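You operate a simulated robot arm through the tools that you are given. There is no shell and no other tool.

You are at the controls of a simulated robot arm. One attempt, no reset.

TASK
Band the wide purple cradle's middle tube onto the two in the band tensioner.
Fine: lay it on top of them, press FEED, crank till the tension dial is in green, push the seal lever, crank back to the start.

Only the result counts: the job must be done as asked and must still hold three seconds after the hand-in. Knocking over, shifting, dropping, spilling or breaking anything else fails it. A push-on lid holds only when it is set on centred and level and pressed home; a screw cap is set on level and turned clockwise until tight.

THE ROBOT
A 7-joint arm with a two-finger parallel gripper, fixed in place. Base frame: the origin is at the foot of the arm, x ahead of it, y to its left, z up. Readings come in m, rad, newtons and seconds.
Its first joint turns from -2.897 to 2.897 rad. Payload 3.43 kg.
The TCP is the grasp point between the finger pads, 0.03 m short of the fingertips. In the tool frame z runs along the fingers and y along their closing line. Largest opening 0.094 m; finger width 0.028, thickness 0.01; the body of the gripper, 0.05 by 0.096 m, starts 0.055 m behind the TCP.
Orientation is told as [roll, pitch, yaw] about the base's x, y, z axes, in that order, counted from this pose: with the fingers straight down and closing along the base's y, the tool's x points along the base's -x, its y along +y and its z along -z.

THE INTERFACE
- The arm moves only by the tool nudge_tool. Its argument "deltas" is one flat list of numbers, 7 for each row, row after row: the turn, a rotation vector about the tool's x, y, z in rad, then the shift along the tool's x, y, z in m, then the closure, from 0 (fully open) to 1 (shut). In form: [rx, ry, rz, tx, ty, tz, hand, rx, ry, rz, tx, ty, tz, hand, ...]. A call has 1 to 20 rows; each row is the pose to reach, as a shift and turn from the pose commanded when the call began, along the tool's axes at that moment. A row lasts 0.2 s, in which the tool goes at most 0.05 m and 0.15 rad; a call with a longer step from one row to the next is refused whole, and so is a gripper value outside its range. Where a pose cannot be reached the arm comes as near as it can. A force on the tool above 60 N (or 10 N above the force at the start of the call, whichever is more), or a blocked arm, ends the call early, and 0.2 s more pass. Each finger travels about 0.045 m/s and halts on what it meets, pressing with about 30 N; the grip force reading is that of the motor and also rises with nothing between the fingers. The clock runs only during rows and for 0.2 s after the last one: add rows that repeat a pose to give the fingers time. It gives the time, the measured TCP pose, the force on the tool (base axes), the opening and the grip force at its end, in the units of the frame above (readings bear some noise), with the torque about the TCP (base axes, N m) and any sound that the robot's microphone picked up.
- Cameras (640 x 400 px; columns grow to the right, rows downward): "scene" is fixed at [0.0505, -0.4991, 1.5669]; the picture's right is [0.17, -0.98, 0.00], its down [-0.48, -0.09, -0.87] and it looks along [0.86, 0.15, -0.49] (base axes); focal length 214 px, centre (320, 200). "wrist" rides on the gripper at [0.076, 0.014, -0.103] in the tool frame; the picture's right is [-0.18, 0.98, 0.00], its down [-0.75, -0.14, -0.64] and it looks along [-0.63, -0.12, 0.77] (tool axes); focal length 243 px, centre (320, 200). There is no depth. A picture from a camera that has moved, and an enlarged one, comes with that camera's place and axes in the base frame and with its lens.
- capture(camera): a new picture of that camera. The clock stands still meanwhile.
- raise_lower(by): slides the trunk up (or, below 0, down) by that many m; the arm rides with it, the base frame stays. It gives what a move gives, with no picture.
- zoom(camera, box): a new picture of the part [left, top, right, bottom] of that camera's present view, enlarged. The clock stands still meanwhile.
- close_job(): hands the job in; it is judged then, once.

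Places have to be worked out from the pictures, the camera data and where the tool is seen. Open the gripper and draw the arm clear of the work before you hand the job in, unless the task says otherwise.

The tools are called after ">>>" by a JSON object that holds its "name" and its "arguments". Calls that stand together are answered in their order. nudge_tool: Moves the arm, as the interface text tells. Its arguments: {"type":"object","properties":{"deltas":{"type":"array","items":{"type":"number"}}},"required":["deltas"]} The other tools are called the same way: raise_lower (by) slides the trunk up or down; capture (camera) takes a picture; zoom (camera, box) takes an enlarged picture of a part of a camera's view; close_job () hands the job in.

At the start:

```text
t: 0.0
position: [0.3662, -0.3016, 1.4647]
tool_rot: [-0.001, -0.001, 0.0]
ft_force: [1.2, -0.1, -1.0]
torque: [0.0, 0.03, 0.0]
opening: 0.0937
grasp_force: 0.1
trunk travel left (down, up): [-0.525, 0.085]
```

scene: 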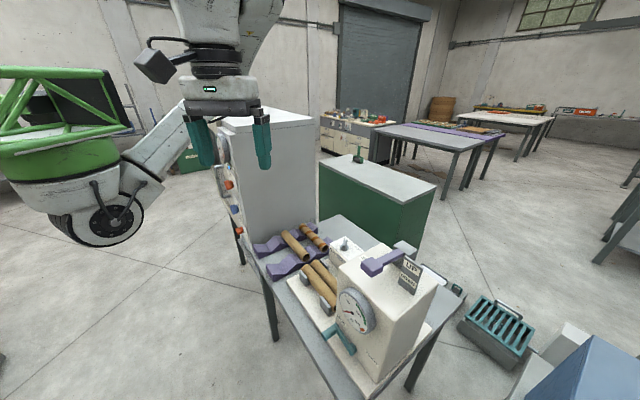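
wrist: 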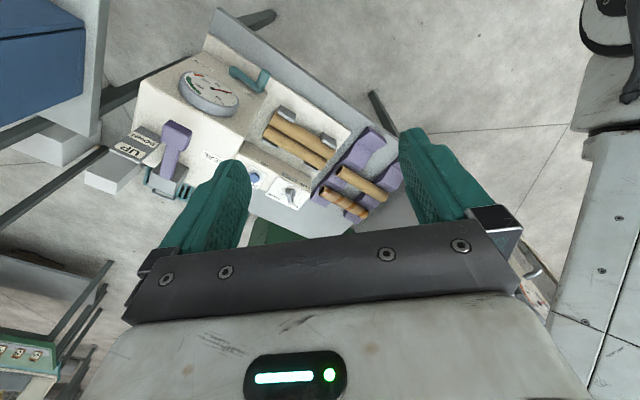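

I see a bench with a band tensioner (dial, crank, lever) and purple cradles with tubes. I'll zoom in for a closer look at both views before moving.

>>> {"name": "zoom", "arguments": {"camera": "scene", "box": [230, 200, 470, 350]}}

>>> {"name": "zoom", "arguments": {"camera": "wrist", "box": [100, 0, 420, 240]}}

>>> {"name": "zoom", "arguments": {"camera": "scene", "box": [240, 210, 350, 310]}}

```text
2.67 times, centred on (350, 275) of scene
camera zoom: at [0.0505, -0.4991, 1.5669], right [0.17, -0.98, 0.0], down [-0.48, -0.09, -0.87], along [0.86, 0.15, -0.49], focal length 572 px, centre (240, 0)
```

zoom: 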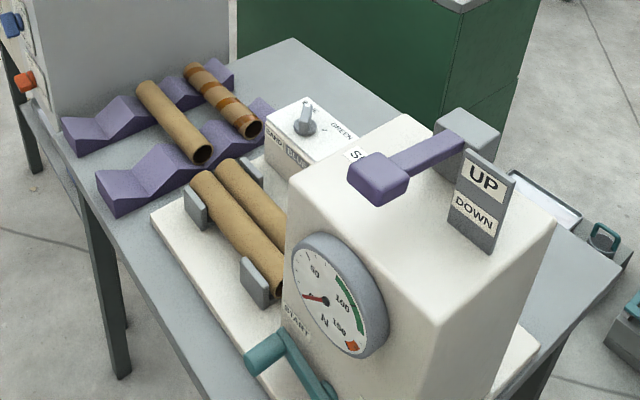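

```text
1.67 times, centred on (260, 120) of wrist
camera zoom: at [0.2893, -0.2871, 1.5674], right [0.18, 0.98, 0.0], down [0.75, -0.14, 0.64], along [0.63, -0.12, -0.77], focal length 404 px, centre (420, 333)
```

zoom: 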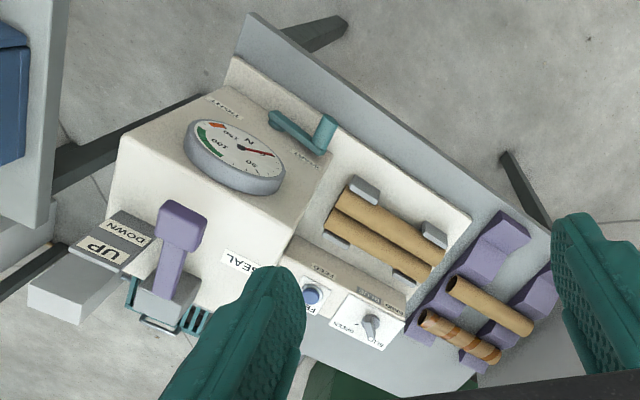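

```text
4.00 times, centred on (295, 260) of scene
camera zoom: at [0.0505, -0.4991, 1.5669], right [0.17, -0.98, 0.0], down [-0.48, -0.09, -0.87], along [0.86, 0.15, -0.49], focal length 858 px, centre (420, -40)
```

zoom: 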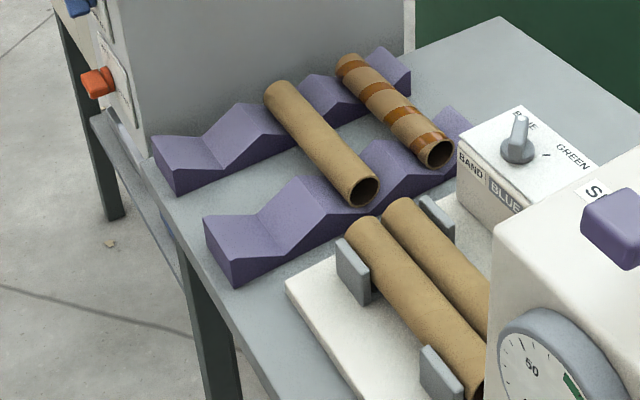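

The wide cradle has three notches: one empty, a plain tube in the middle, and a striped tube. I'll zoom in on the tensioner's panel, dial and lever before moving.

>>> {"name": "zoom", "arguments": {"camera": "wrist", "box": [230, 100, 410, 220]}}

>>> {"name": "zoom", "arguments": {"camera": "wrist", "box": [100, 40, 310, 210]}}

>>> {"name": "zoom", "arguments": {"camera": "scene", "box": [310, 220, 470, 380]}}

```text
3.33 times, centred on (320, 160) of wrist
camera zoom: at [0.2893, -0.2871, 1.5674], right [0.18, 0.98, 0.0], down [0.75, -0.14, 0.64], along [0.63, -0.12, -0.77], focal length 809 px, centre (320, 333)
```

zoom: 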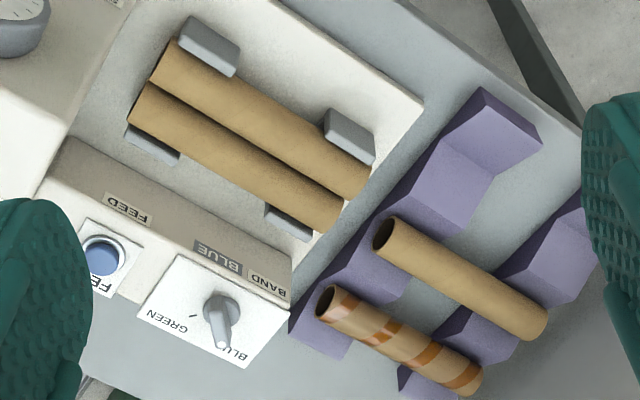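

```text
2.35 times, centred on (205, 125) of wrist
camera zoom: at [0.2893, -0.2871, 1.5674], right [0.18, 0.98, 0.0], down [0.75, -0.14, 0.64], along [0.63, -0.12, -0.77], focal length 571 px, centre (591, 376)
```

zoom: 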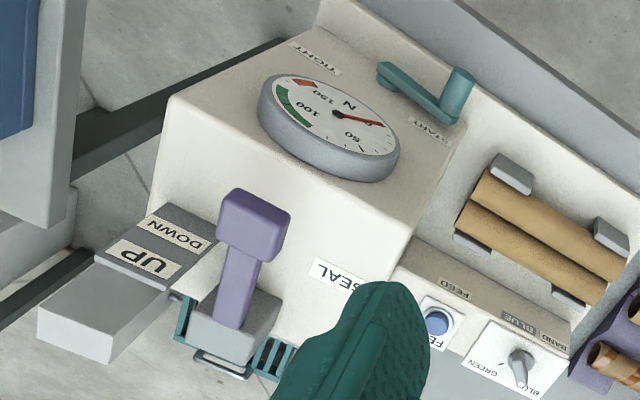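

```text
2.50 times, centred on (390, 300) of scene
camera zoom: at [0.0505, -0.4991, 1.5669], right [0.17, -0.98, 0.0], down [-0.48, -0.09, -0.87], along [0.86, 0.15, -0.49], focal length 536 px, centre (145, -50)
```

zoom: 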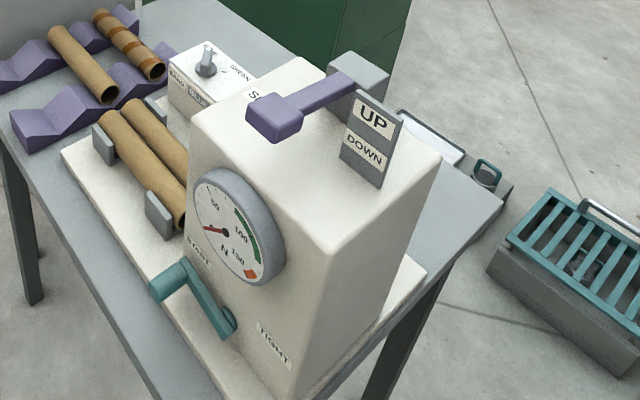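

The bench sits at about 45° to the base, with its top near z≈0.77. The crank is at START and the seal lever is UP. I'll lower the trunk partway for a closer look; the tool is off the bench's near edge and well above everything.

>>> {"name": "raise_lower", "arguments": {"by": -0.25}}

>>> {"name": "capture", "arguments": {"camera": "scene"}}

>>> {"name": "capture", "arguments": {"camera": "wrist"}}

```text
t: 2.6
position: [0.3659, -0.3012, 1.2161]
tool_rot: [-0.001, -0.002, 0.0]
ft_force: [0.7, 0.5, 0.1]
torque: [0.02, 0.02, 0.01]
opening: 0.0942
grasp_force: 0.0
trunk travel left (down, up): [-0.275, 0.335]
```

```text
taken
```

scene: 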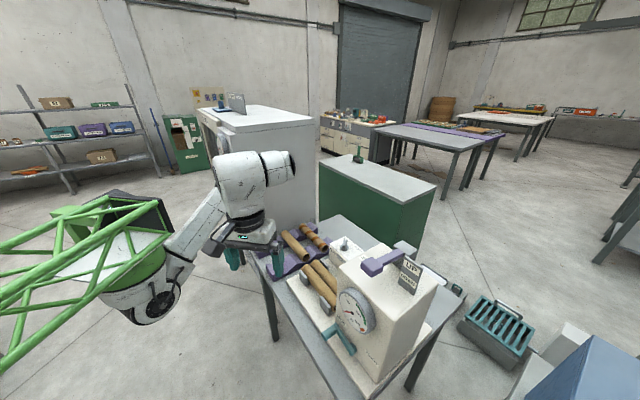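

```text
taken
camera wrist: at [0.2893, -0.2871, 1.3174], right [0.18, 0.98, 0.0], down [0.75, -0.14, 0.64], along [0.63, -0.12, -0.77], focal length 243 px, centre (320, 200)
```

wrist: 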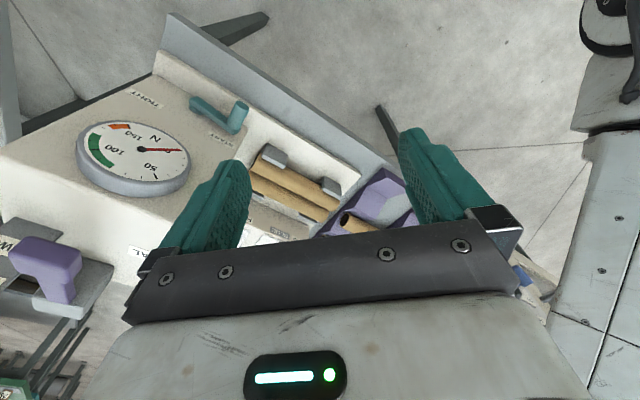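

The crank pivot is near (0.39,-0.54,0.88), the dial near z≈1.06, and the lever near z≈1.19. The tubes in the tensioner are near (0.6,-0.4,0.85), and the cradle tube is near (0.85,-0.22,0.83). I'll yaw the tool about +46° to line up with the bench and move to a viewing spot above the tubes.

>>> {"name": "nudge_tool", "arguments": {"deltas": [0, 0, -0.133, -0.031, -0.017, 0, 0, 0, 0, -0.266, -0.061, -0.033, 0, 0, 0, 0, -0.4, -0.092, -0.05, 0, 0, 0, 0, -0.533, -0.123, -0.067, 0, 0, 0, 0, -0.666, -0.153, -0.083, 0, 0, 0, 0, -0.8, -0.184, -0.1, 0, 0]}}

>>> {"name": "capture", "arguments": {"camera": "scene"}}

>>> {"name": "capture", "arguments": {"camera": "wrist"}}

```text
t: 4.0
position: [0.5507, -0.4025, 1.2138]
tool_rot: [-0.001, 0.001, 0.804]
ft_force: [-0.4, 0.2, -0.2]
torque: [0.01, -0.01, 0.02]
opening: 0.0941
grasp_force: 0.1
trunk travel left (down, up): [-0.275, 0.335]
```

```text
taken
```

scene: 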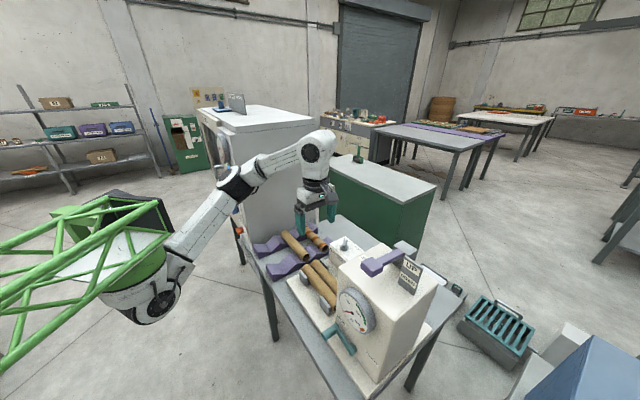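

```text
taken
camera wrist: at [0.4868, -0.4474, 1.3164], right [-0.58, 0.82, 0.0], down [0.62, 0.44, 0.64], along [0.52, 0.37, -0.77], focal length 243 px, centre (320, 200)
```

wrist: 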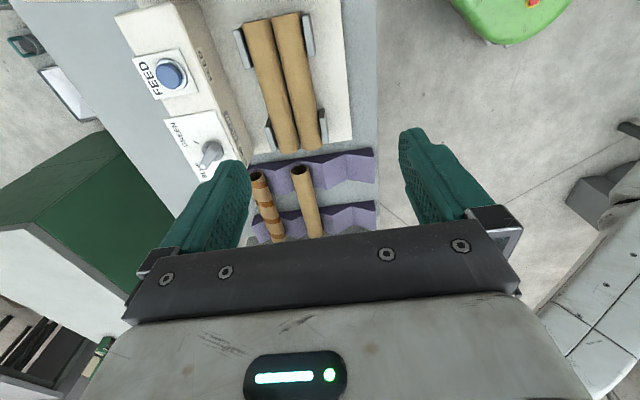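

The arm has plenty of clearance here. I'll zoom on the tubes, cradle and panel to work out places more exactly.

>>> {"name": "zoom", "arguments": {"camera": "wrist", "box": [220, 0, 400, 120]}}

>>> {"name": "zoom", "arguments": {"camera": "wrist", "box": [220, 120, 400, 240]}}

>>> {"name": "zoom", "arguments": {"camera": "wrist", "box": [110, 10, 290, 190]}}

>>> {"name": "zoom", "arguments": {"camera": "scene", "box": [240, 210, 360, 310]}}

```text
3.33 times, centred on (310, 60) of wrist
camera zoom: at [0.4868, -0.4474, 1.3164], right [-0.58, 0.82, 0.0], down [0.62, 0.44, 0.64], along [0.52, 0.37, -0.77], focal length 809 px, centre (353, 667)
```

zoom: 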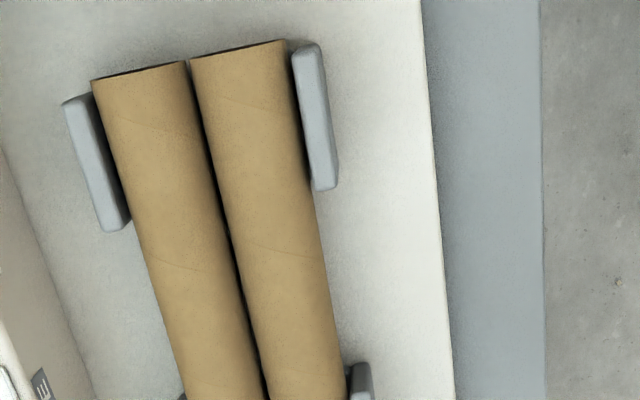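

```text
3.33 times, centred on (310, 180) of wrist
camera zoom: at [0.4868, -0.4474, 1.3164], right [-0.58, 0.82, 0.0], down [0.62, 0.44, 0.64], along [0.52, 0.37, -0.77], focal length 809 px, centre (353, 267)
```

zoom: 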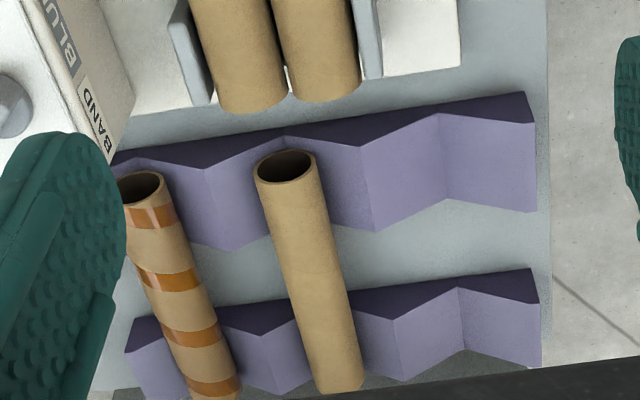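

```text
2.22 times, centred on (200, 100) of wrist
camera zoom: at [0.4868, -0.4474, 1.3164], right [-0.58, 0.82, 0.0], down [0.62, 0.44, 0.64], along [0.52, 0.37, -0.77], focal length 539 px, centre (587, 422)
```

zoom: 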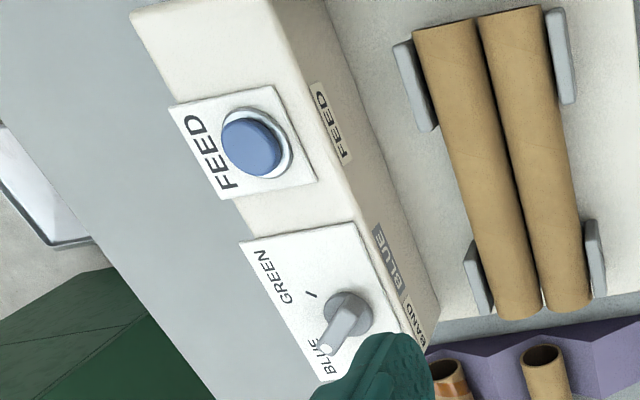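

```text
4.00 times, centred on (300, 260) of scene
camera zoom: at [0.0505, -0.4991, 1.5669], right [0.17, -0.98, 0.0], down [-0.48, -0.09, -0.87], along [0.86, 0.15, -0.49], focal length 858 px, centre (400, -40)
```

zoom: 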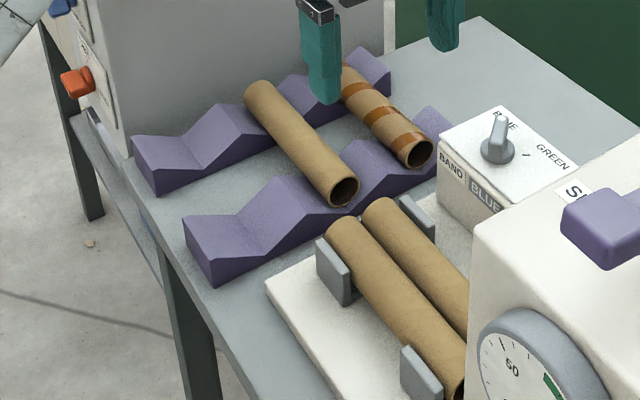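

The tube geometry looks consistent: tubes are about 45 mm in diameter and 0.225 m long, lying at 45°. The cradle's middle tube is centred near (0.852,-0.224,0.829), and the tensioner pair's groove is centred near (0.630,-0.418), with axes at z≈0.85. I'll move above the cradle tube at the present height.

>>> {"name": "nudge_tool", "arguments": {"deltas": [0, 0, 0.002, -0.0376, -0.0102, 0, 0, 0, 0, 0.004, -0.0752, -0.0203, 0, 0, 0, 0, 0.006, -0.1128, -0.0305, 0, 0, 0, 0, 0.008, -0.1504, -0.0406, 0, 0, 0, 0, 0.009, -0.1879, -0.0508, 0, 0, 0, 0, 0.011, -0.2255, -0.0609, 0, 0, 0, 0, 0.012, -0.2631, -0.0711, 0, 0, 0, 0, 0.014, -0.3007, -0.0812, 0, 0, 0, 0, 0.015, -0.3383, -0.0914, 0, 0]}}

>>> {"name": "capture", "arguments": {"camera": "scene"}}

>>> {"name": "capture", "arguments": {"camera": "wrist"}}

```text
t: 6.0
position: [0.8519, -0.2218, 1.2161]
tool_rot: [-0.001, -0.001, 0.784]
ft_force: [0.0, 0.2, -0.6]
torque: [0.0, -0.02, 0.02]
opening: 0.094
grasp_force: 0.0
trunk travel left (down, up): [-0.275, 0.335]
```

```text
taken
```

scene: 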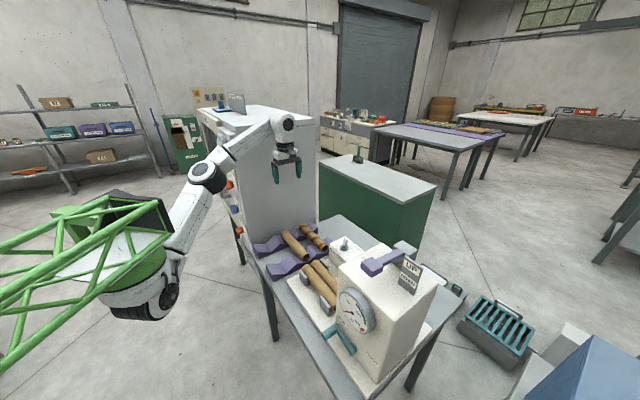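

```text
taken
camera wrist: at [0.7871, -0.2656, 1.3197], right [-0.56, 0.83, 0.0], down [0.63, 0.43, 0.64], along [0.53, 0.36, -0.77], focal length 243 px, centre (320, 200)
```

wrist: 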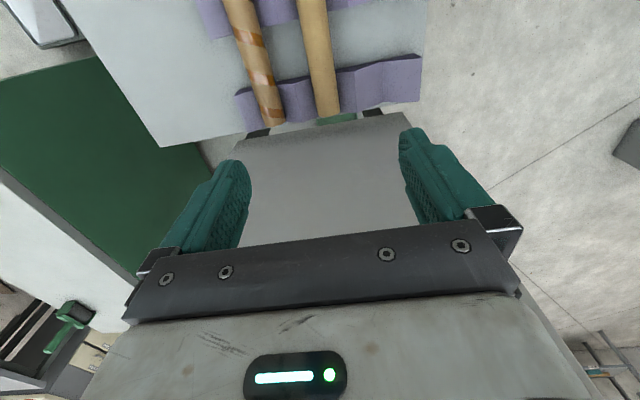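

The tool is above the middle tube, and the cabinet face is about 0.15 m beyond it. I'll lower the trunk in two stages to bring the gripper down near the tube.

>>> {"name": "raise_lower", "arguments": {"by": -0.15}}

>>> {"name": "capture", "arguments": {"camera": "scene"}}

>>> {"name": "capture", "arguments": {"camera": "wrist"}}

```text
t: 7.7
position: [0.8507, -0.2218, 1.0664]
tool_rot: [-0.003, 0.0, 0.786]
ft_force: [-0.7, -0.5, -0.6]
torque: [0.0, -0.03, 0.0]
opening: 0.0942
grasp_force: 0.1
trunk travel left (down, up): [-0.125, 0.485]
```

```text
taken
```

scene: 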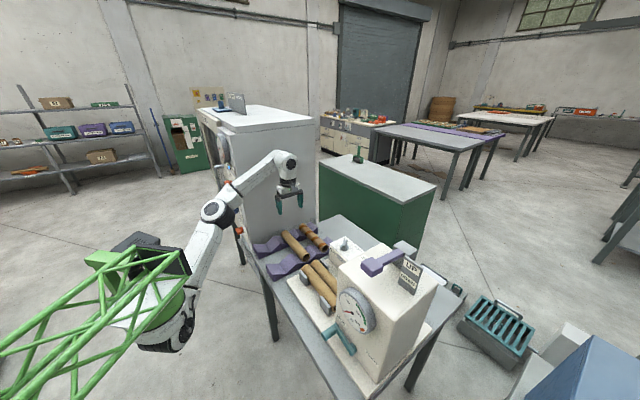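

```text
taken
camera wrist: at [0.7871, -0.2658, 1.1694], right [-0.56, 0.83, 0.0], down [0.63, 0.43, 0.64], along [0.53, 0.36, -0.77], focal length 243 px, centre (320, 200)
```

wrist: 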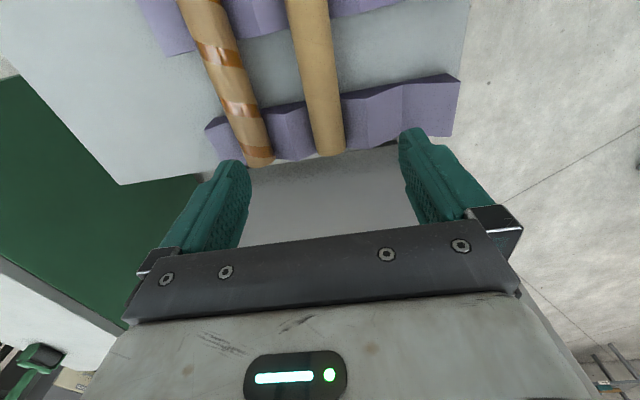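

>>> {"name": "zoom", "arguments": {"camera": "wrist", "box": [230, 0, 410, 180]}}

```text
2.22 times, centred on (320, 90) of wrist
camera zoom: at [0.7871, -0.2658, 1.1694], right [-0.56, 0.83, 0.0], down [0.63, 0.43, 0.64], along [0.53, 0.36, -0.77], focal length 539 px, centre (320, 444)
```

zoom: 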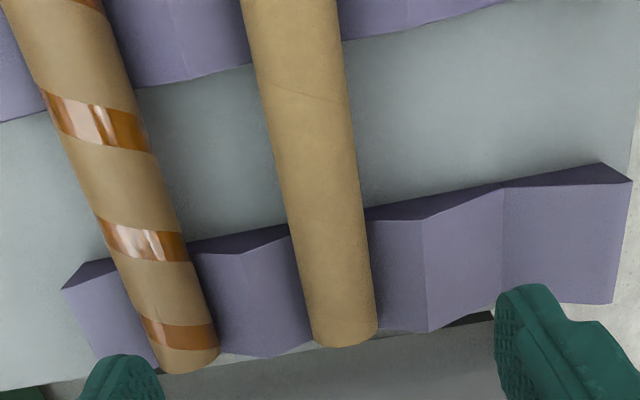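

The tube axis lies within about 2 mm of the tool line (b≈0.760 against 0.759), so alignment is good. I'll lower the trunk another 0.11 m and check again.

>>> {"name": "raise_lower", "arguments": {"by": -0.11}}

>>> {"name": "capture", "arguments": {"camera": "scene"}}

>>> {"name": "capture", "arguments": {"camera": "wrist"}}

>>> {"name": "zoom", "arguments": {"camera": "wrist", "box": [230, 40, 430, 220]}}

>>> {"name": "zoom", "arguments": {"camera": "scene", "box": [230, 170, 350, 290]}}

```text
t: 9.2
position: [0.8506, -0.2214, 0.957]
tool_rot: [-0.002, 0.0, 0.786]
ft_force: [-0.4, 0.4, 0.0]
torque: [-0.01, 0.0, 0.03]
opening: 0.094
grasp_force: 0.1
trunk travel left (down, up): [-0.015, 0.595]
```

```text
taken
```

scene: 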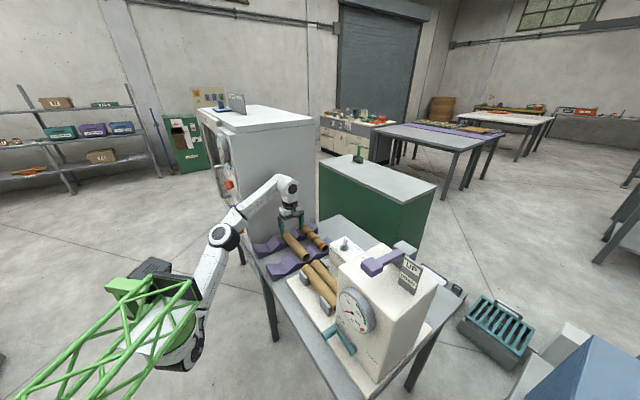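

```text
taken
camera wrist: at [0.7871, -0.2658, 1.0594], right [-0.56, 0.83, 0.0], down [0.63, 0.43, 0.64], along [0.53, 0.36, -0.77], focal length 243 px, centre (320, 200)
```

wrist: 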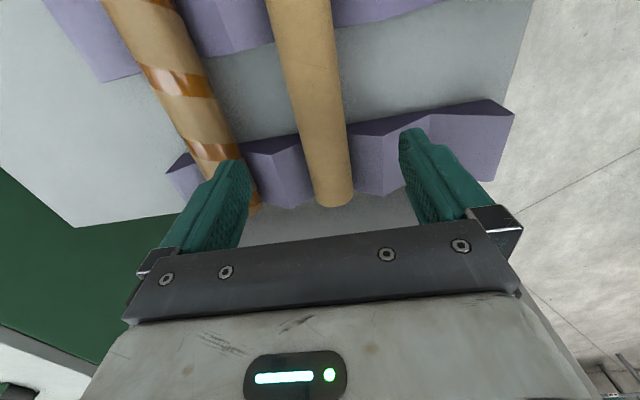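

```text
2.22 times, centred on (330, 130) of wrist
camera zoom: at [0.7871, -0.2658, 1.0594], right [-0.56, 0.83, 0.0], down [0.63, 0.43, 0.64], along [0.53, 0.36, -0.77], focal length 539 px, centre (298, 356)
```

zoom: 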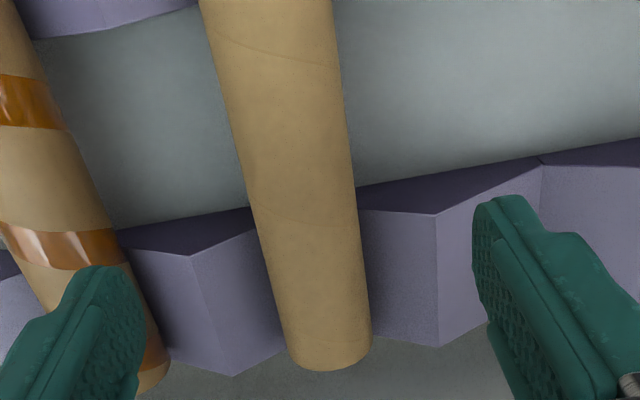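

```text
3.33 times, centred on (290, 230) of scene
camera zoom: at [0.0505, -0.4991, 1.5669], right [0.17, -0.98, 0.0], down [-0.48, -0.09, -0.87], along [0.86, 0.15, -0.49], focal length 715 px, centre (420, 100)
```

zoom: 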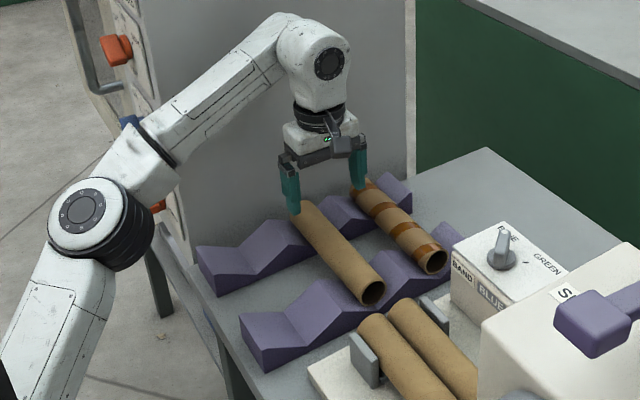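

The tube sits about 1.5 mm toward +b of the tool line. Estimates of its axis height differ (0.83–0.845), so I'll go down only to TCP z≈0.865 with fingers open and then compare the fingertips with the tube.

>>> {"name": "nudge_tool", "arguments": {"deltas": [0, 0, 0, 0, -0.0015, 0.03, 0, 0, 0, 0, 0, -0.0015, 0.06, 0, 0, 0, 0, 0, -0.0015, 0.08, 0, 0, 0, 0, 0, -0.0015, 0.092, 0, 0, 0, 0, 0, -0.0015, 0.092, 0]}}

>>> {"name": "zoom", "arguments": {"camera": "wrist", "box": [200, 40, 440, 240]}}

>>> {"name": "zoom", "arguments": {"camera": "scene", "box": [265, 190, 335, 260]}}

```text
t: 10.3
position: [0.853, -0.224, 0.865]
tool_rot: [-0.002, 0.001, 0.786]
ft_force: [-0.6, 0.2, -0.1]
torque: [0.02, 0.0, -0.01]
opening: 0.094
grasp_force: 0.2
trunk travel left (down, up): [-0.015, 0.595]
```

```text
2.00 times, centred on (320, 140) of wrist
camera zoom: at [0.7889, -0.2672, 0.9674], right [-0.56, 0.83, 0.0], down [0.63, 0.43, 0.64], along [0.53, 0.36, -0.77], focal length 485 px, centre (320, 320)
```

zoom: 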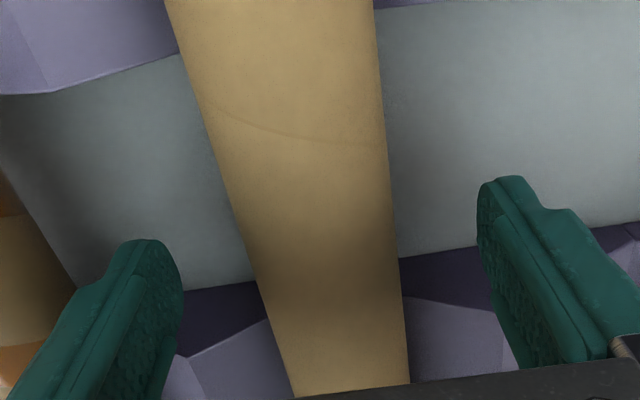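

```text
5.71 times, centred on (300, 225) of scene
camera zoom: at [0.0505, -0.4991, 1.5669], right [0.17, -0.98, 0.0], down [-0.48, -0.09, -0.87], along [0.86, 0.15, -0.49], focal length 1226 px, centre (434, 57)
```

zoom: 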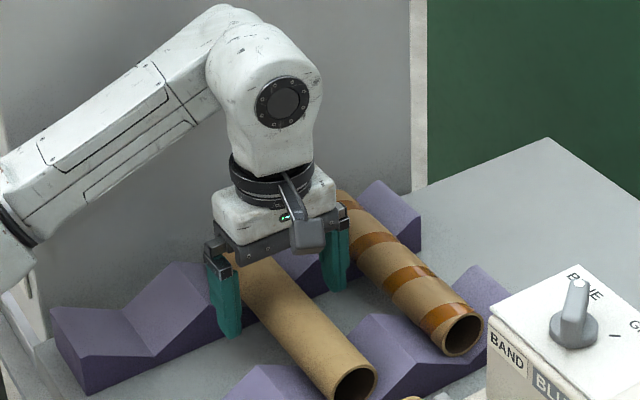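

From how the tube's apparent width grows between heights, its axis is near z≈0.836 with a diameter of about 0.046. I want only the last ~10 mm of the fingers below the axis, so I'll go to TCP z≈0.856 and close.

>>> {"name": "nudge_tool", "arguments": {"deltas": [0, 0, 0, 0, 0, 0.009, 0, 0, 0, 0, 0, 0, 0.009, 0, 0, 0, 0, 0, 0, 0.009, 0.5, 0, 0, 0, 0, 0, 0.009, 1, 0, 0, 0, 0, 0, 0.009, 1, 0, 0, 0, 0, 0, 0.009, 1, 0, 0, 0, 0, 0, 0.009, 1, 0, 0, 0, 0, 0, 0.009, 1]}}

>>> {"name": "zoom", "arguments": {"camera": "wrist", "box": [200, 40, 440, 240]}}

>>> {"name": "zoom", "arguments": {"camera": "scene", "box": [265, 190, 335, 260]}}

```text
t: 12.2
position: [0.8531, -0.2231, 0.8567]
tool_rot: [-0.002, 0.0, 0.784]
ft_force: [-0.5, 0.4, 0.4]
torque: [0.02, 0.02, 0.02]
opening: 0.0435
grasp_force: 29.7
trunk travel left (down, up): [-0.015, 0.595]
```

```text
2.00 times, centred on (320, 140) of wrist
camera zoom: at [0.7887, -0.2667, 0.9587], right [-0.56, 0.83, 0.0], down [0.63, 0.43, 0.64], along [0.53, 0.36, -0.77], focal length 485 px, centre (320, 320)
```

zoom: 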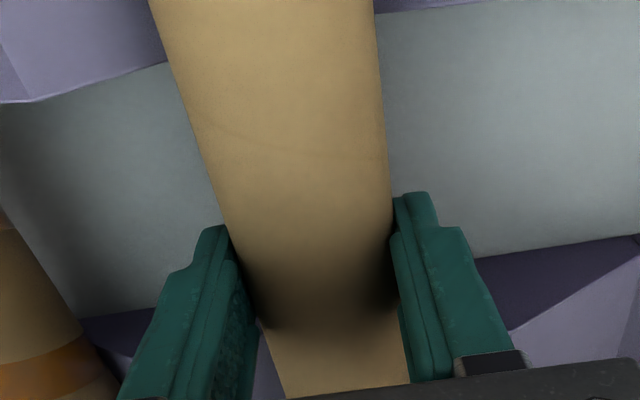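

```text
5.71 times, centred on (300, 225) of scene
camera zoom: at [0.0505, -0.4991, 1.5669], right [0.17, -0.98, 0.0], down [-0.48, -0.09, -0.87], along [0.86, 0.15, -0.49], focal length 1226 px, centre (434, 57)
```

zoom: 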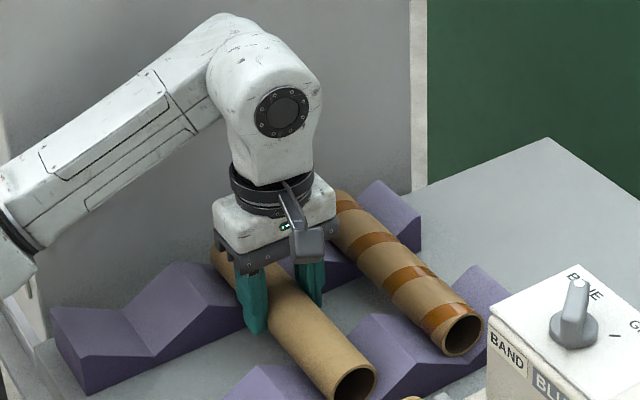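

The grip closed at 0.0435 with 30 N. I'll lift a little and check that the tube is held squarely.

>>> {"name": "nudge_tool", "arguments": {"deltas": [0, 0, 0, 0, 0, -0.01, 1, 0, 0, 0, 0, 0, -0.025, 1, 0, 0, 0, 0, 0, -0.04, 1, 0, 0, 0, 0, 0, -0.04, 1]}}

>>> {"name": "zoom", "arguments": {"camera": "wrist", "box": [200, 40, 440, 240]}}

>>> {"name": "zoom", "arguments": {"camera": "scene", "box": [275, 200, 325, 250]}}

```text
t: 13.2
position: [0.8523, -0.2217, 0.8961]
tool_rot: [-0.002, 0.001, 0.785]
ft_force: [0.4, 0.9, 0.1]
torque: [0.02, 0.02, -0.02]
opening: 0.0435
grasp_force: 29.8
trunk travel left (down, up): [-0.015, 0.595]
```

```text
2.00 times, centred on (320, 140) of wrist
camera zoom: at [0.7882, -0.2658, 0.9979], right [-0.56, 0.83, 0.0], down [0.63, 0.43, 0.64], along [0.53, 0.36, -0.77], focal length 485 px, centre (320, 320)
```

zoom: 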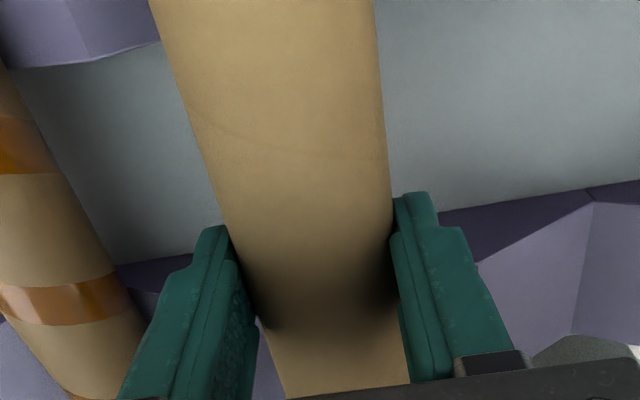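

```text
8.00 times, centred on (300, 225) of scene
camera zoom: at [0.0505, -0.4991, 1.5669], right [0.17, -0.98, 0.0], down [-0.48, -0.09, -0.87], along [0.86, 0.15, -0.49], focal length 1716 px, centre (480, 0)
```

zoom: 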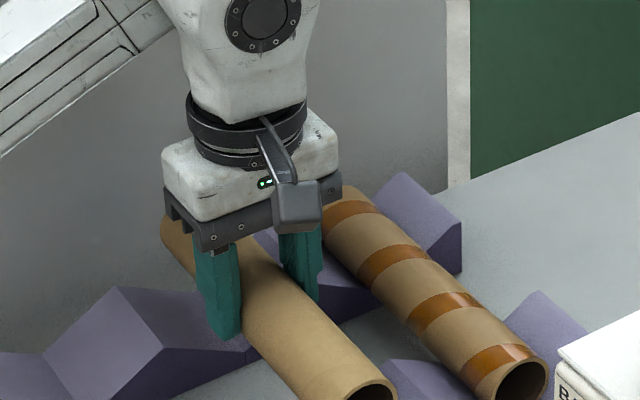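

The tube is held level with its axis about 20 mm below the TCP, so the fingertips reach about 10 mm below the axis. I'll raise to z≈1.0 and carry it along the bench to above the two tubes (TCP target about (0.637,-0.411)).

>>> {"name": "nudge_tool", "arguments": {"deltas": [0, 0, 0, 0, 0, -0.03, 1, 0, 0, 0, 0, 0, -0.065, 1, 0, 0, 0, 0, 0, -0.1, 1, 0, 0, 0, 0.02, 0.0014, -0.104, 1, 0, 0, 0, 0.055, 0.0038, -0.104, 1, 0, 0, 0, 0.09, 0.0063, -0.104, 1, 0, 0, 0, 0.125, 0.0087, -0.104, 1, 0, 0, 0, 0.16, 0.0112, -0.104, 1, 0, 0, 0, 0.195, 0.0136, -0.104, 1, 0, 0, 0, 0.23, 0.016, -0.104, 1, 0, 0, 0, 0.265, 0.0185, -0.104, 1, 0, 0, 0, 0.2854, 0.0199, -0.104, 1, 0, 0, 0, 0.2854, 0.0199, -0.104, 1]}}

>>> {"name": "capture", "arguments": {"camera": "scene"}}

>>> {"name": "capture", "arguments": {"camera": "wrist"}}

>>> {"name": "zoom", "arguments": {"camera": "scene", "box": [280, 210, 370, 310]}}

```text
t: 15.9
position: [0.6381, -0.4087, 0.9757]
tool_rot: [0.01, 0.012, 0.786]
ft_force: [-0.1, -1.1, -0.8]
torque: [0.0, -0.04, 0.04]
opening: 0.0437
grasp_force: 29.5
out of reach, approached as far as the arm can: row 3, 4, 5, 6, 7, 8, 9, 10, 11, 12, 13
trunk travel left (down, up): [-0.015, 0.595]
```

```text
taken
```

scene: 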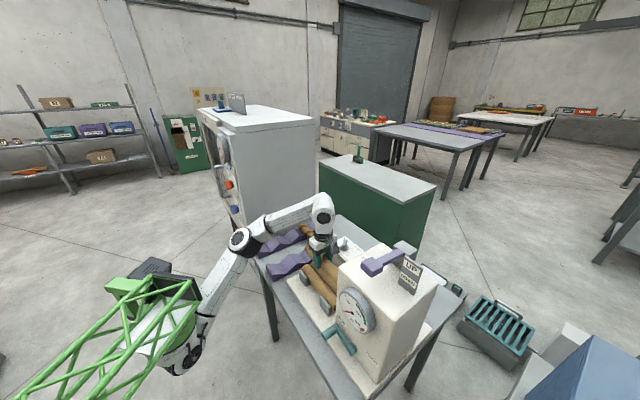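

```text
taken
camera wrist: at [0.5755, -0.4526, 1.0796], right [-0.57, 0.82, 0.01], down [0.64, 0.43, 0.63], along [0.52, 0.36, -0.78], focal length 243 px, centre (320, 200)
```

wrist: 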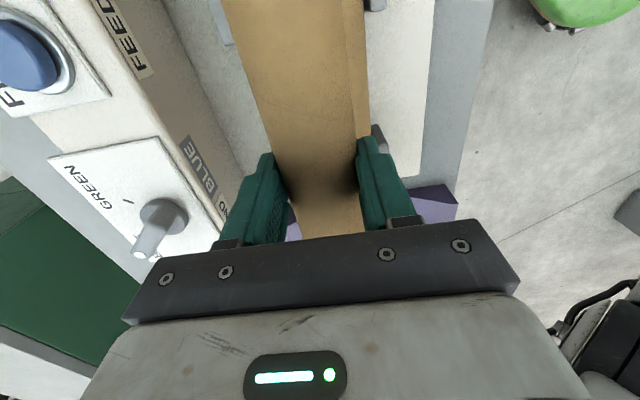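

```text
4.00 times, centred on (325, 260) of scene
camera zoom: at [0.0505, -0.4991, 1.5669], right [0.17, -0.98, 0.0], down [-0.48, -0.09, -0.87], along [0.86, 0.15, -0.49], focal length 858 px, centre (300, -40)
```

zoom: 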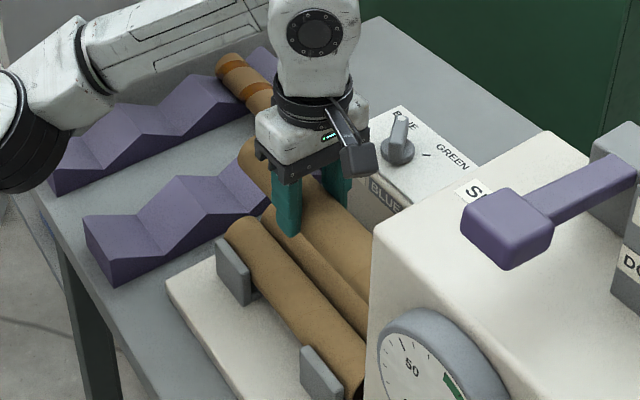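

The arm hit its upper reach for this trunk height, leaving z at 0.976 and a slight tilt of 0.01 rad. I'll raise the trunk 0.1 m to give it room, then hold still and read the pose.

>>> {"name": "raise_lower", "arguments": {"by": 0.1}}

>>> {"name": "nudge_tool", "arguments": {"deltas": [0, 0, 0, 0, 0, 0, 1, 0, 0, 0, 0, 0, 0, 1]}}

```text
t: 17.3
position: [0.6373, -0.4089, 1.0752]
tool_rot: [0.009, 0.012, 0.784]
ft_force: [0.0, -0.2, -0.1]
torque: [-0.02, -0.05, -0.03]
opening: 0.0436
grasp_force: 29.9
trunk travel left (down, up): [-0.115, 0.495]
```

```text
t: 17.9
position: [0.6371, -0.4082, 1.0754]
tool_rot: [0.011, 0.011, 0.785]
ft_force: [0.4, 0.6, -0.4]
torque: [0.02, -0.01, 0.03]
opening: 0.0435
grasp_force: 30.2
trunk travel left (down, up): [-0.115, 0.495]
```

The commanded pose stays at the reached one, so I'll take out the small tilt (rx +0.015 about the tool x-axis) and descend to z≈0.97 to check alignment above the groove.

>>> {"name": "nudge_tool", "arguments": {"deltas": [0.0152, -0.001, 0, 0.001, -0.001, 0.0, 1, 0.0152, -0.001, 0, 0.0015, -0.0015, 0.035, 1, 0.0152, -0.001, 0, 0.0015, -0.0015, 0.07, 1, 0.0152, -0.001, 0, 0.0015, -0.0015, 0.105, 1, 0.0152, -0.001, 0, 0.0015, -0.0015, 0.105, 1]}}

>>> {"name": "capture", "arguments": {"camera": "wrist"}}

>>> {"name": "zoom", "arguments": {"camera": "scene", "box": [285, 225, 365, 305]}}

>>> {"name": "zoom", "arguments": {"camera": "wrist", "box": [200, 0, 440, 200]}}

```text
t: 19.1
position: [0.6337, -0.4115, 0.9765]
tool_rot: [-0.021, 0.002, 0.786]
ft_force: [0.1, 0.3, -0.2]
torque: [0.04, 0.01, 0.01]
opening: 0.0437
grasp_force: 29.8
trunk travel left (down, up): [-0.115, 0.495]
```

```text
taken
camera wrist: at [0.5694, -0.4534, 1.0793], right [-0.56, 0.82, -0.02], down [0.62, 0.44, 0.64], along [0.54, 0.35, -0.77], focal length 243 px, centre (320, 200)
```

wrist: 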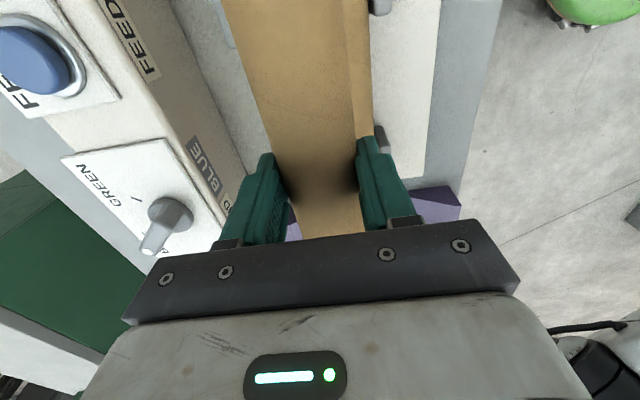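

```text
5.00 times, centred on (325, 265) of scene
camera zoom: at [0.0505, -0.4991, 1.5669], right [0.17, -0.98, 0.0], down [-0.48, -0.09, -0.87], along [0.86, 0.15, -0.49], focal length 1072 px, centre (295, -125)
```

zoom: 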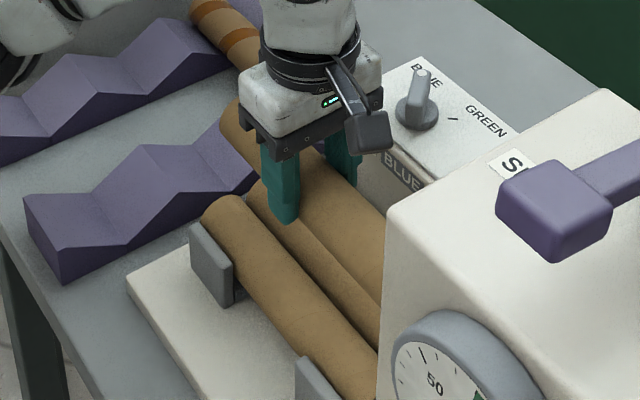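

```text
2.00 times, centred on (320, 100) of wrist
camera zoom: at [0.5694, -0.4534, 1.0793], right [-0.56, 0.82, -0.02], down [0.62, 0.44, 0.64], along [0.54, 0.35, -0.77], focal length 485 px, centre (320, 400)
```

zoom: 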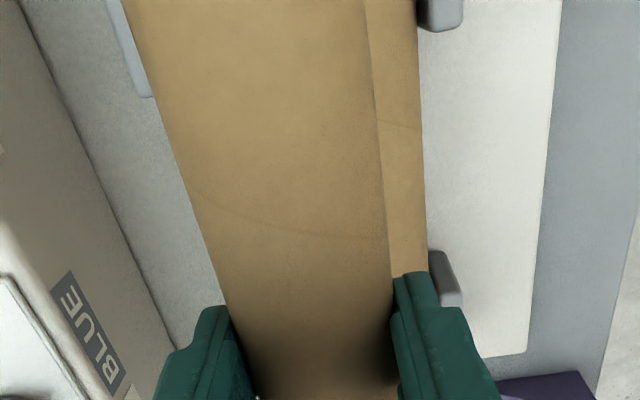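

The reading shows roll −0.021 and z 0.9765, not quite what I asked. I'll hold a moment and read again to see whether it was still settling.

>>> {"name": "nudge_tool", "arguments": {"deltas": [0, 0, 0, 0, 0, 0, 1, 0, 0, 0, 0, 0, 0, 1, 0, 0, 0, 0, 0, 0, 1]}}

```text
t: 19.9
position: [0.6346, -0.4116, 0.9762]
tool_rot: [-0.02, 0.002, 0.786]
ft_force: [0.1, 0.1, -0.5]
torque: [0.01, 0.04, -0.02]
opening: 0.0436
grasp_force: 30.0
trunk travel left (down, up): [-0.115, 0.495]
```

It's a steady tilt of 0.02 rad about base x. I'll command the correction (rx −0.0127, ry −0.0156) at this height and see whether the arm follows.

>>> {"name": "nudge_tool", "arguments": {"deltas": [-0.0127, -0.0156, 0, 0, 0, 0, 1, -0.0127, -0.0156, 0, 0, 0, 0, 1, -0.0127, -0.0156, 0, 0, 0, 0, 1]}}

>>> {"name": "capture", "arguments": {"camera": "scene"}}

```text
t: 20.7
position: [0.6339, -0.4096, 0.977]
tool_rot: [-0.008, -0.014, 0.787]
ft_force: [-0.4, 0.7, -0.7]
torque: [0.0, 0.01, 0.01]
opening: 0.0438
grasp_force: 30.0
trunk travel left (down, up): [-0.115, 0.495]
```

```text
taken
```

scene: 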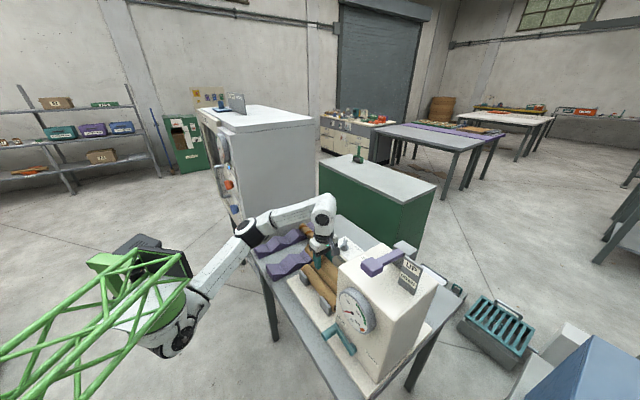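

The arm is following imprecisely, as if a joint were near a limit or something were touching. I'll zoom in on the arm's links before moving further.

>>> {"name": "zoom", "arguments": {"camera": "scene", "box": [80, 180, 360, 400]}}

>>> {"name": "zoom", "arguments": {"camera": "scene", "box": [200, 180, 350, 300]}}

```text
1.82 times, centred on (220, 290) of scene
camera zoom: at [0.0505, -0.4991, 1.5669], right [0.17, -0.98, 0.0], down [-0.48, -0.09, -0.87], along [0.86, 0.15, -0.49], focal length 390 px, centre (502, 36)
```

zoom: 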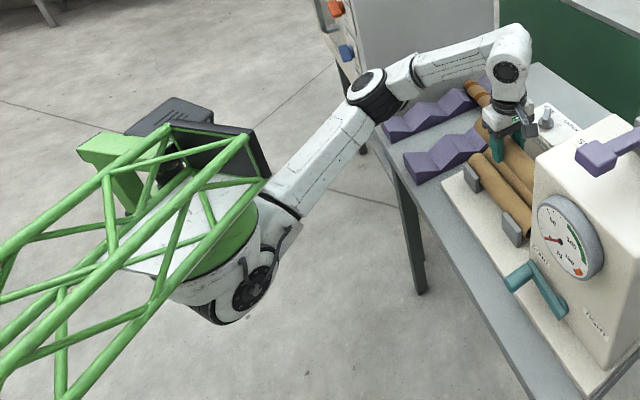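

```text
3.33 times, centred on (275, 240) of scene
camera zoom: at [0.0505, -0.4991, 1.5669], right [0.17, -0.98, 0.0], down [-0.48, -0.09, -0.87], along [0.86, 0.15, -0.49], focal length 715 px, centre (470, 67)
```

zoom: 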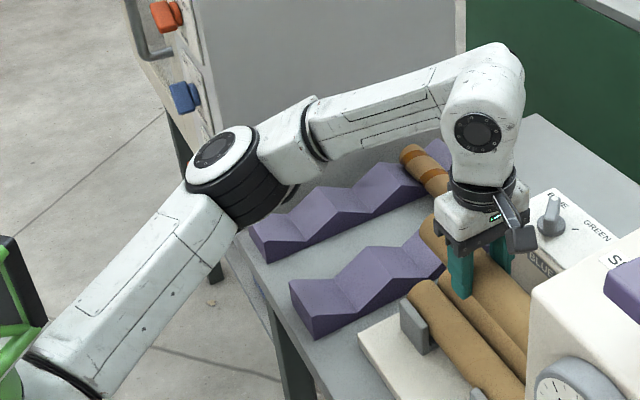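

No contact is visible; the elbow is well above the bench, so this looks like a joint limit in a cramped configuration. I'll try a small test: down 30 mm (still clear of the tubes) with tilt and position corrections, and see how well it tracks.

>>> {"name": "nudge_tool", "arguments": {"deltas": [-0.0156, 0.0042, 0, -0.0014, -0.0028, 0.015, 1, -0.0156, 0.0042, 0, -0.0014, -0.0028, 0.03, 1, -0.0156, 0.0042, 0, -0.0014, -0.0028, 0.03, 1]}}

```text
t: 21.5
position: [0.6383, -0.4107, 0.9473]
tool_rot: [0.008, -0.009, 0.785]
ft_force: [0.2, 0.0, -1.0]
torque: [0.02, -0.01, 0.01]
opening: 0.0437
grasp_force: 29.9
trunk travel left (down, up): [-0.115, 0.495]
```

Tracking is better here. I'll trim the remaining tilt with a small ry correction.

>>> {"name": "nudge_tool", "arguments": {"deltas": [-0.0007, 0.012, 0, 0, 0, 0, 1, -0.0007, 0.012, 0, 0, 0, 0, 1]}}

```text
t: 22.1
position: [0.638, -0.4108, 0.9477]
tool_rot: [0.008, 0.004, 0.786]
ft_force: [-0.9, -0.8, -0.8]
torque: [-0.03, 0.02, 0.03]
opening: 0.0434
grasp_force: 29.9
trunk travel left (down, up): [-0.115, 0.495]
```

Remaining tilt is mostly about the tube's own axis, so the tube is level to within about 0.6 mm. Now I'll check alignment over the groove visually.

>>> {"name": "zoom", "arguments": {"camera": "scene", "box": [290, 230, 360, 300]}}

>>> {"name": "zoom", "arguments": {"camera": "wrist", "box": [200, 0, 440, 200]}}

```text
5.71 times, centred on (325, 265) of scene
camera zoom: at [0.0505, -0.4991, 1.5669], right [0.17, -0.98, 0.0], down [-0.48, -0.09, -0.87], along [0.86, 0.15, -0.49], focal length 1226 px, centre (291, -171)
```

zoom: 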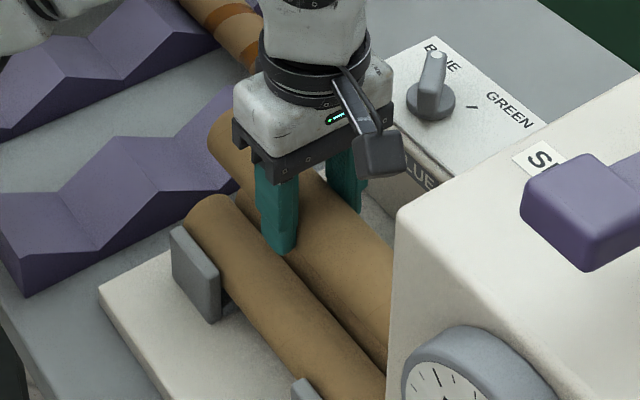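

```text
2.00 times, centred on (320, 100) of wrist
camera zoom: at [0.5751, -0.4555, 1.0507], right [-0.56, 0.83, 0.01], down [0.64, 0.43, 0.64], along [0.52, 0.37, -0.77], focal length 485 px, centre (320, 400)
```

zoom: 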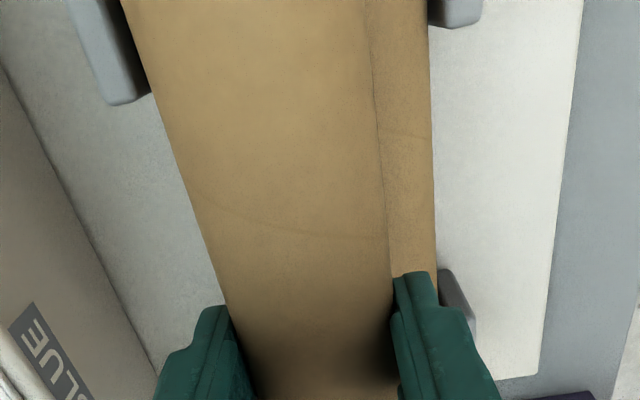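

I'll zoom in closely on the tube ends to fix the along-axis offset and the groove line.

>>> {"name": "zoom", "arguments": {"camera": "scene", "box": [305, 245, 335, 275]}}

>>> {"name": "zoom", "arguments": {"camera": "scene", "box": [310, 250, 360, 300]}}

```text
13.33 times, centred on (320, 260) of scene
camera zoom: at [0.0505, -0.4991, 1.5669], right [0.17, -0.98, 0.0], down [-0.48, -0.09, -0.87], along [0.86, 0.15, -0.49], focal length 2860 px, centre (320, -600)
```

zoom: 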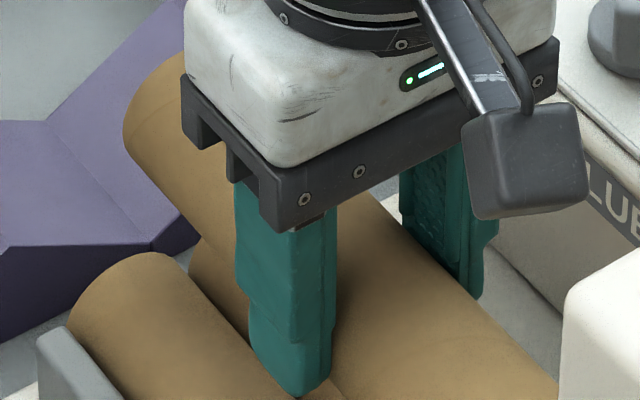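

```text
8.00 times, centred on (335, 275) of scene
camera zoom: at [0.0505, -0.4991, 1.5669], right [0.17, -0.98, 0.0], down [-0.48, -0.09, -0.87], along [0.86, 0.15, -0.49], focal length 1716 px, centre (200, -400)
```

zoom: 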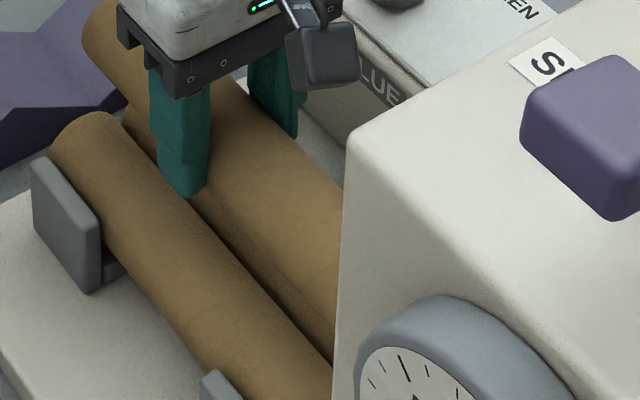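

The groove line comes out about 3 mm toward −b of the held tube, with the lower tubes' axes near z≈0.855, so the seated TCP height should be about 0.907–0.914. The ends match within ~3 mm. I'll shift 3 mm in b, trim the tilt, and descend to z≈0.922.

>>> {"name": "nudge_tool", "arguments": {"deltas": [0.0085, 0.0028, 0, 0.002, 0.003, 0, 1, 0.0085, 0.0028, 0, 0.002, 0.003, 0.013, 1, 0.0085, 0.0028, 0, 0.002, 0.003, 0.0255, 1, 0.0085, 0.0028, 0, 0.002, 0.003, 0.0255, 1]}}

>>> {"name": "zoom", "arguments": {"camera": "scene", "box": [305, 250, 345, 290]}}

>>> {"name": "zoom", "arguments": {"camera": "wrist", "box": [200, 0, 440, 200]}}

```text
t: 23.1
position: [0.6348, -0.41, 0.9202]
tool_rot: [-0.001, 0.004, 0.785]
ft_force: [0.0, 0.5, -0.1]
torque: [0.01, -0.02, -0.02]
opening: 0.0436
grasp_force: 29.8
trunk travel left (down, up): [-0.115, 0.495]
```

```text
10.00 times, centred on (325, 270) of scene
camera zoom: at [0.0505, -0.4991, 1.5669], right [0.17, -0.98, 0.0], down [-0.48, -0.09, -0.87], along [0.86, 0.15, -0.49], focal length 2145 px, centre (270, -500)
```

zoom: 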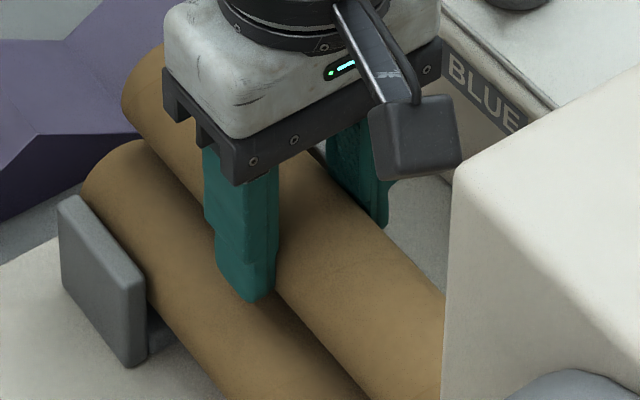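

```text
2.00 times, centred on (320, 100) of wrist
camera zoom: at [0.5711, -0.4541, 1.0246], right [-0.56, 0.83, 0.0], down [0.63, 0.44, 0.64], along [0.53, 0.36, -0.77], focal length 485 px, centre (320, 400)
```

zoom: 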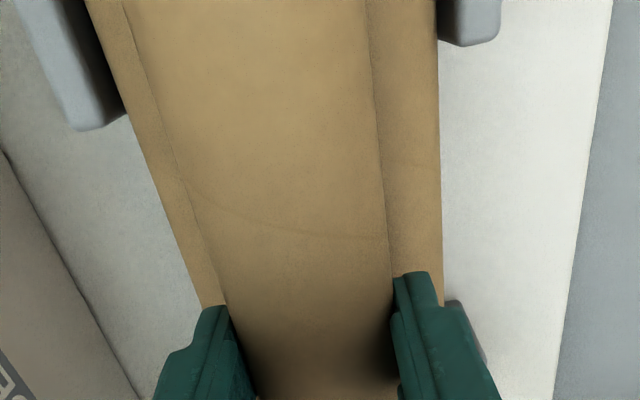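

Both lower tubes now show on either side of the held one. It is centred to about 1 mm (shift +0.001 in b) and about 8 mm above seating. I'll come down 6 mm, then in small steps watching the force.

>>> {"name": "nudge_tool", "arguments": {"deltas": [0, 0, 0, 0, -0.001, 0.003, 1, 0, 0, 0, 0, -0.001, 0.006, 1, 0, 0, 0, 0, -0.001, 0.006, 1]}}

```text
t: 23.9
position: [0.6355, -0.4108, 0.9155]
tool_rot: [0.001, 0.005, 0.786]
ft_force: [0.6, 0.0, -0.7]
torque: [0.0, 0.02, 0.02]
opening: 0.0436
grasp_force: 30.2
trunk travel left (down, up): [-0.115, 0.495]
```

>>> {"name": "nudge_tool", "arguments": {"deltas": [0, 0, 0, 0, 0, 0.002, 1, 0, 0, 0, 0, 0, 0.002, 1]}}

>>> {"name": "zoom", "arguments": {"camera": "scene", "box": [310, 255, 340, 285]}}

```text
t: 24.5
position: [0.6355, -0.4105, 0.9139]
tool_rot: [0.0, 0.006, 0.785]
ft_force: [-0.4, -0.3, -0.1]
torque: [0.02, -0.02, 0.0]
opening: 0.0435
grasp_force: 29.9
trunk travel left (down, up): [-0.115, 0.495]
```

```text
13.33 times, centred on (325, 270) of scene
camera zoom: at [0.0505, -0.4991, 1.5669], right [0.17, -0.98, 0.0], down [-0.48, -0.09, -0.87], along [0.86, 0.15, -0.49], focal length 2860 px, centre (253, -733)
```

zoom: 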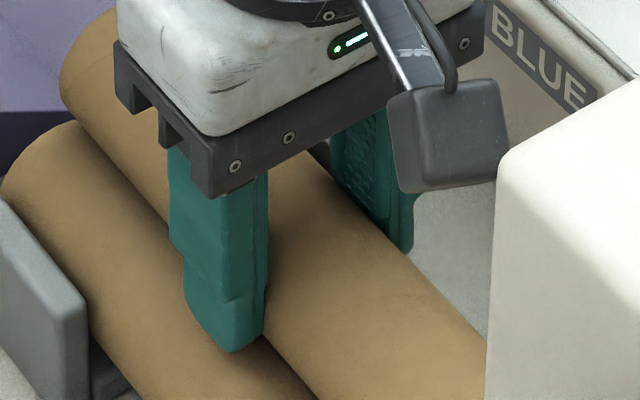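

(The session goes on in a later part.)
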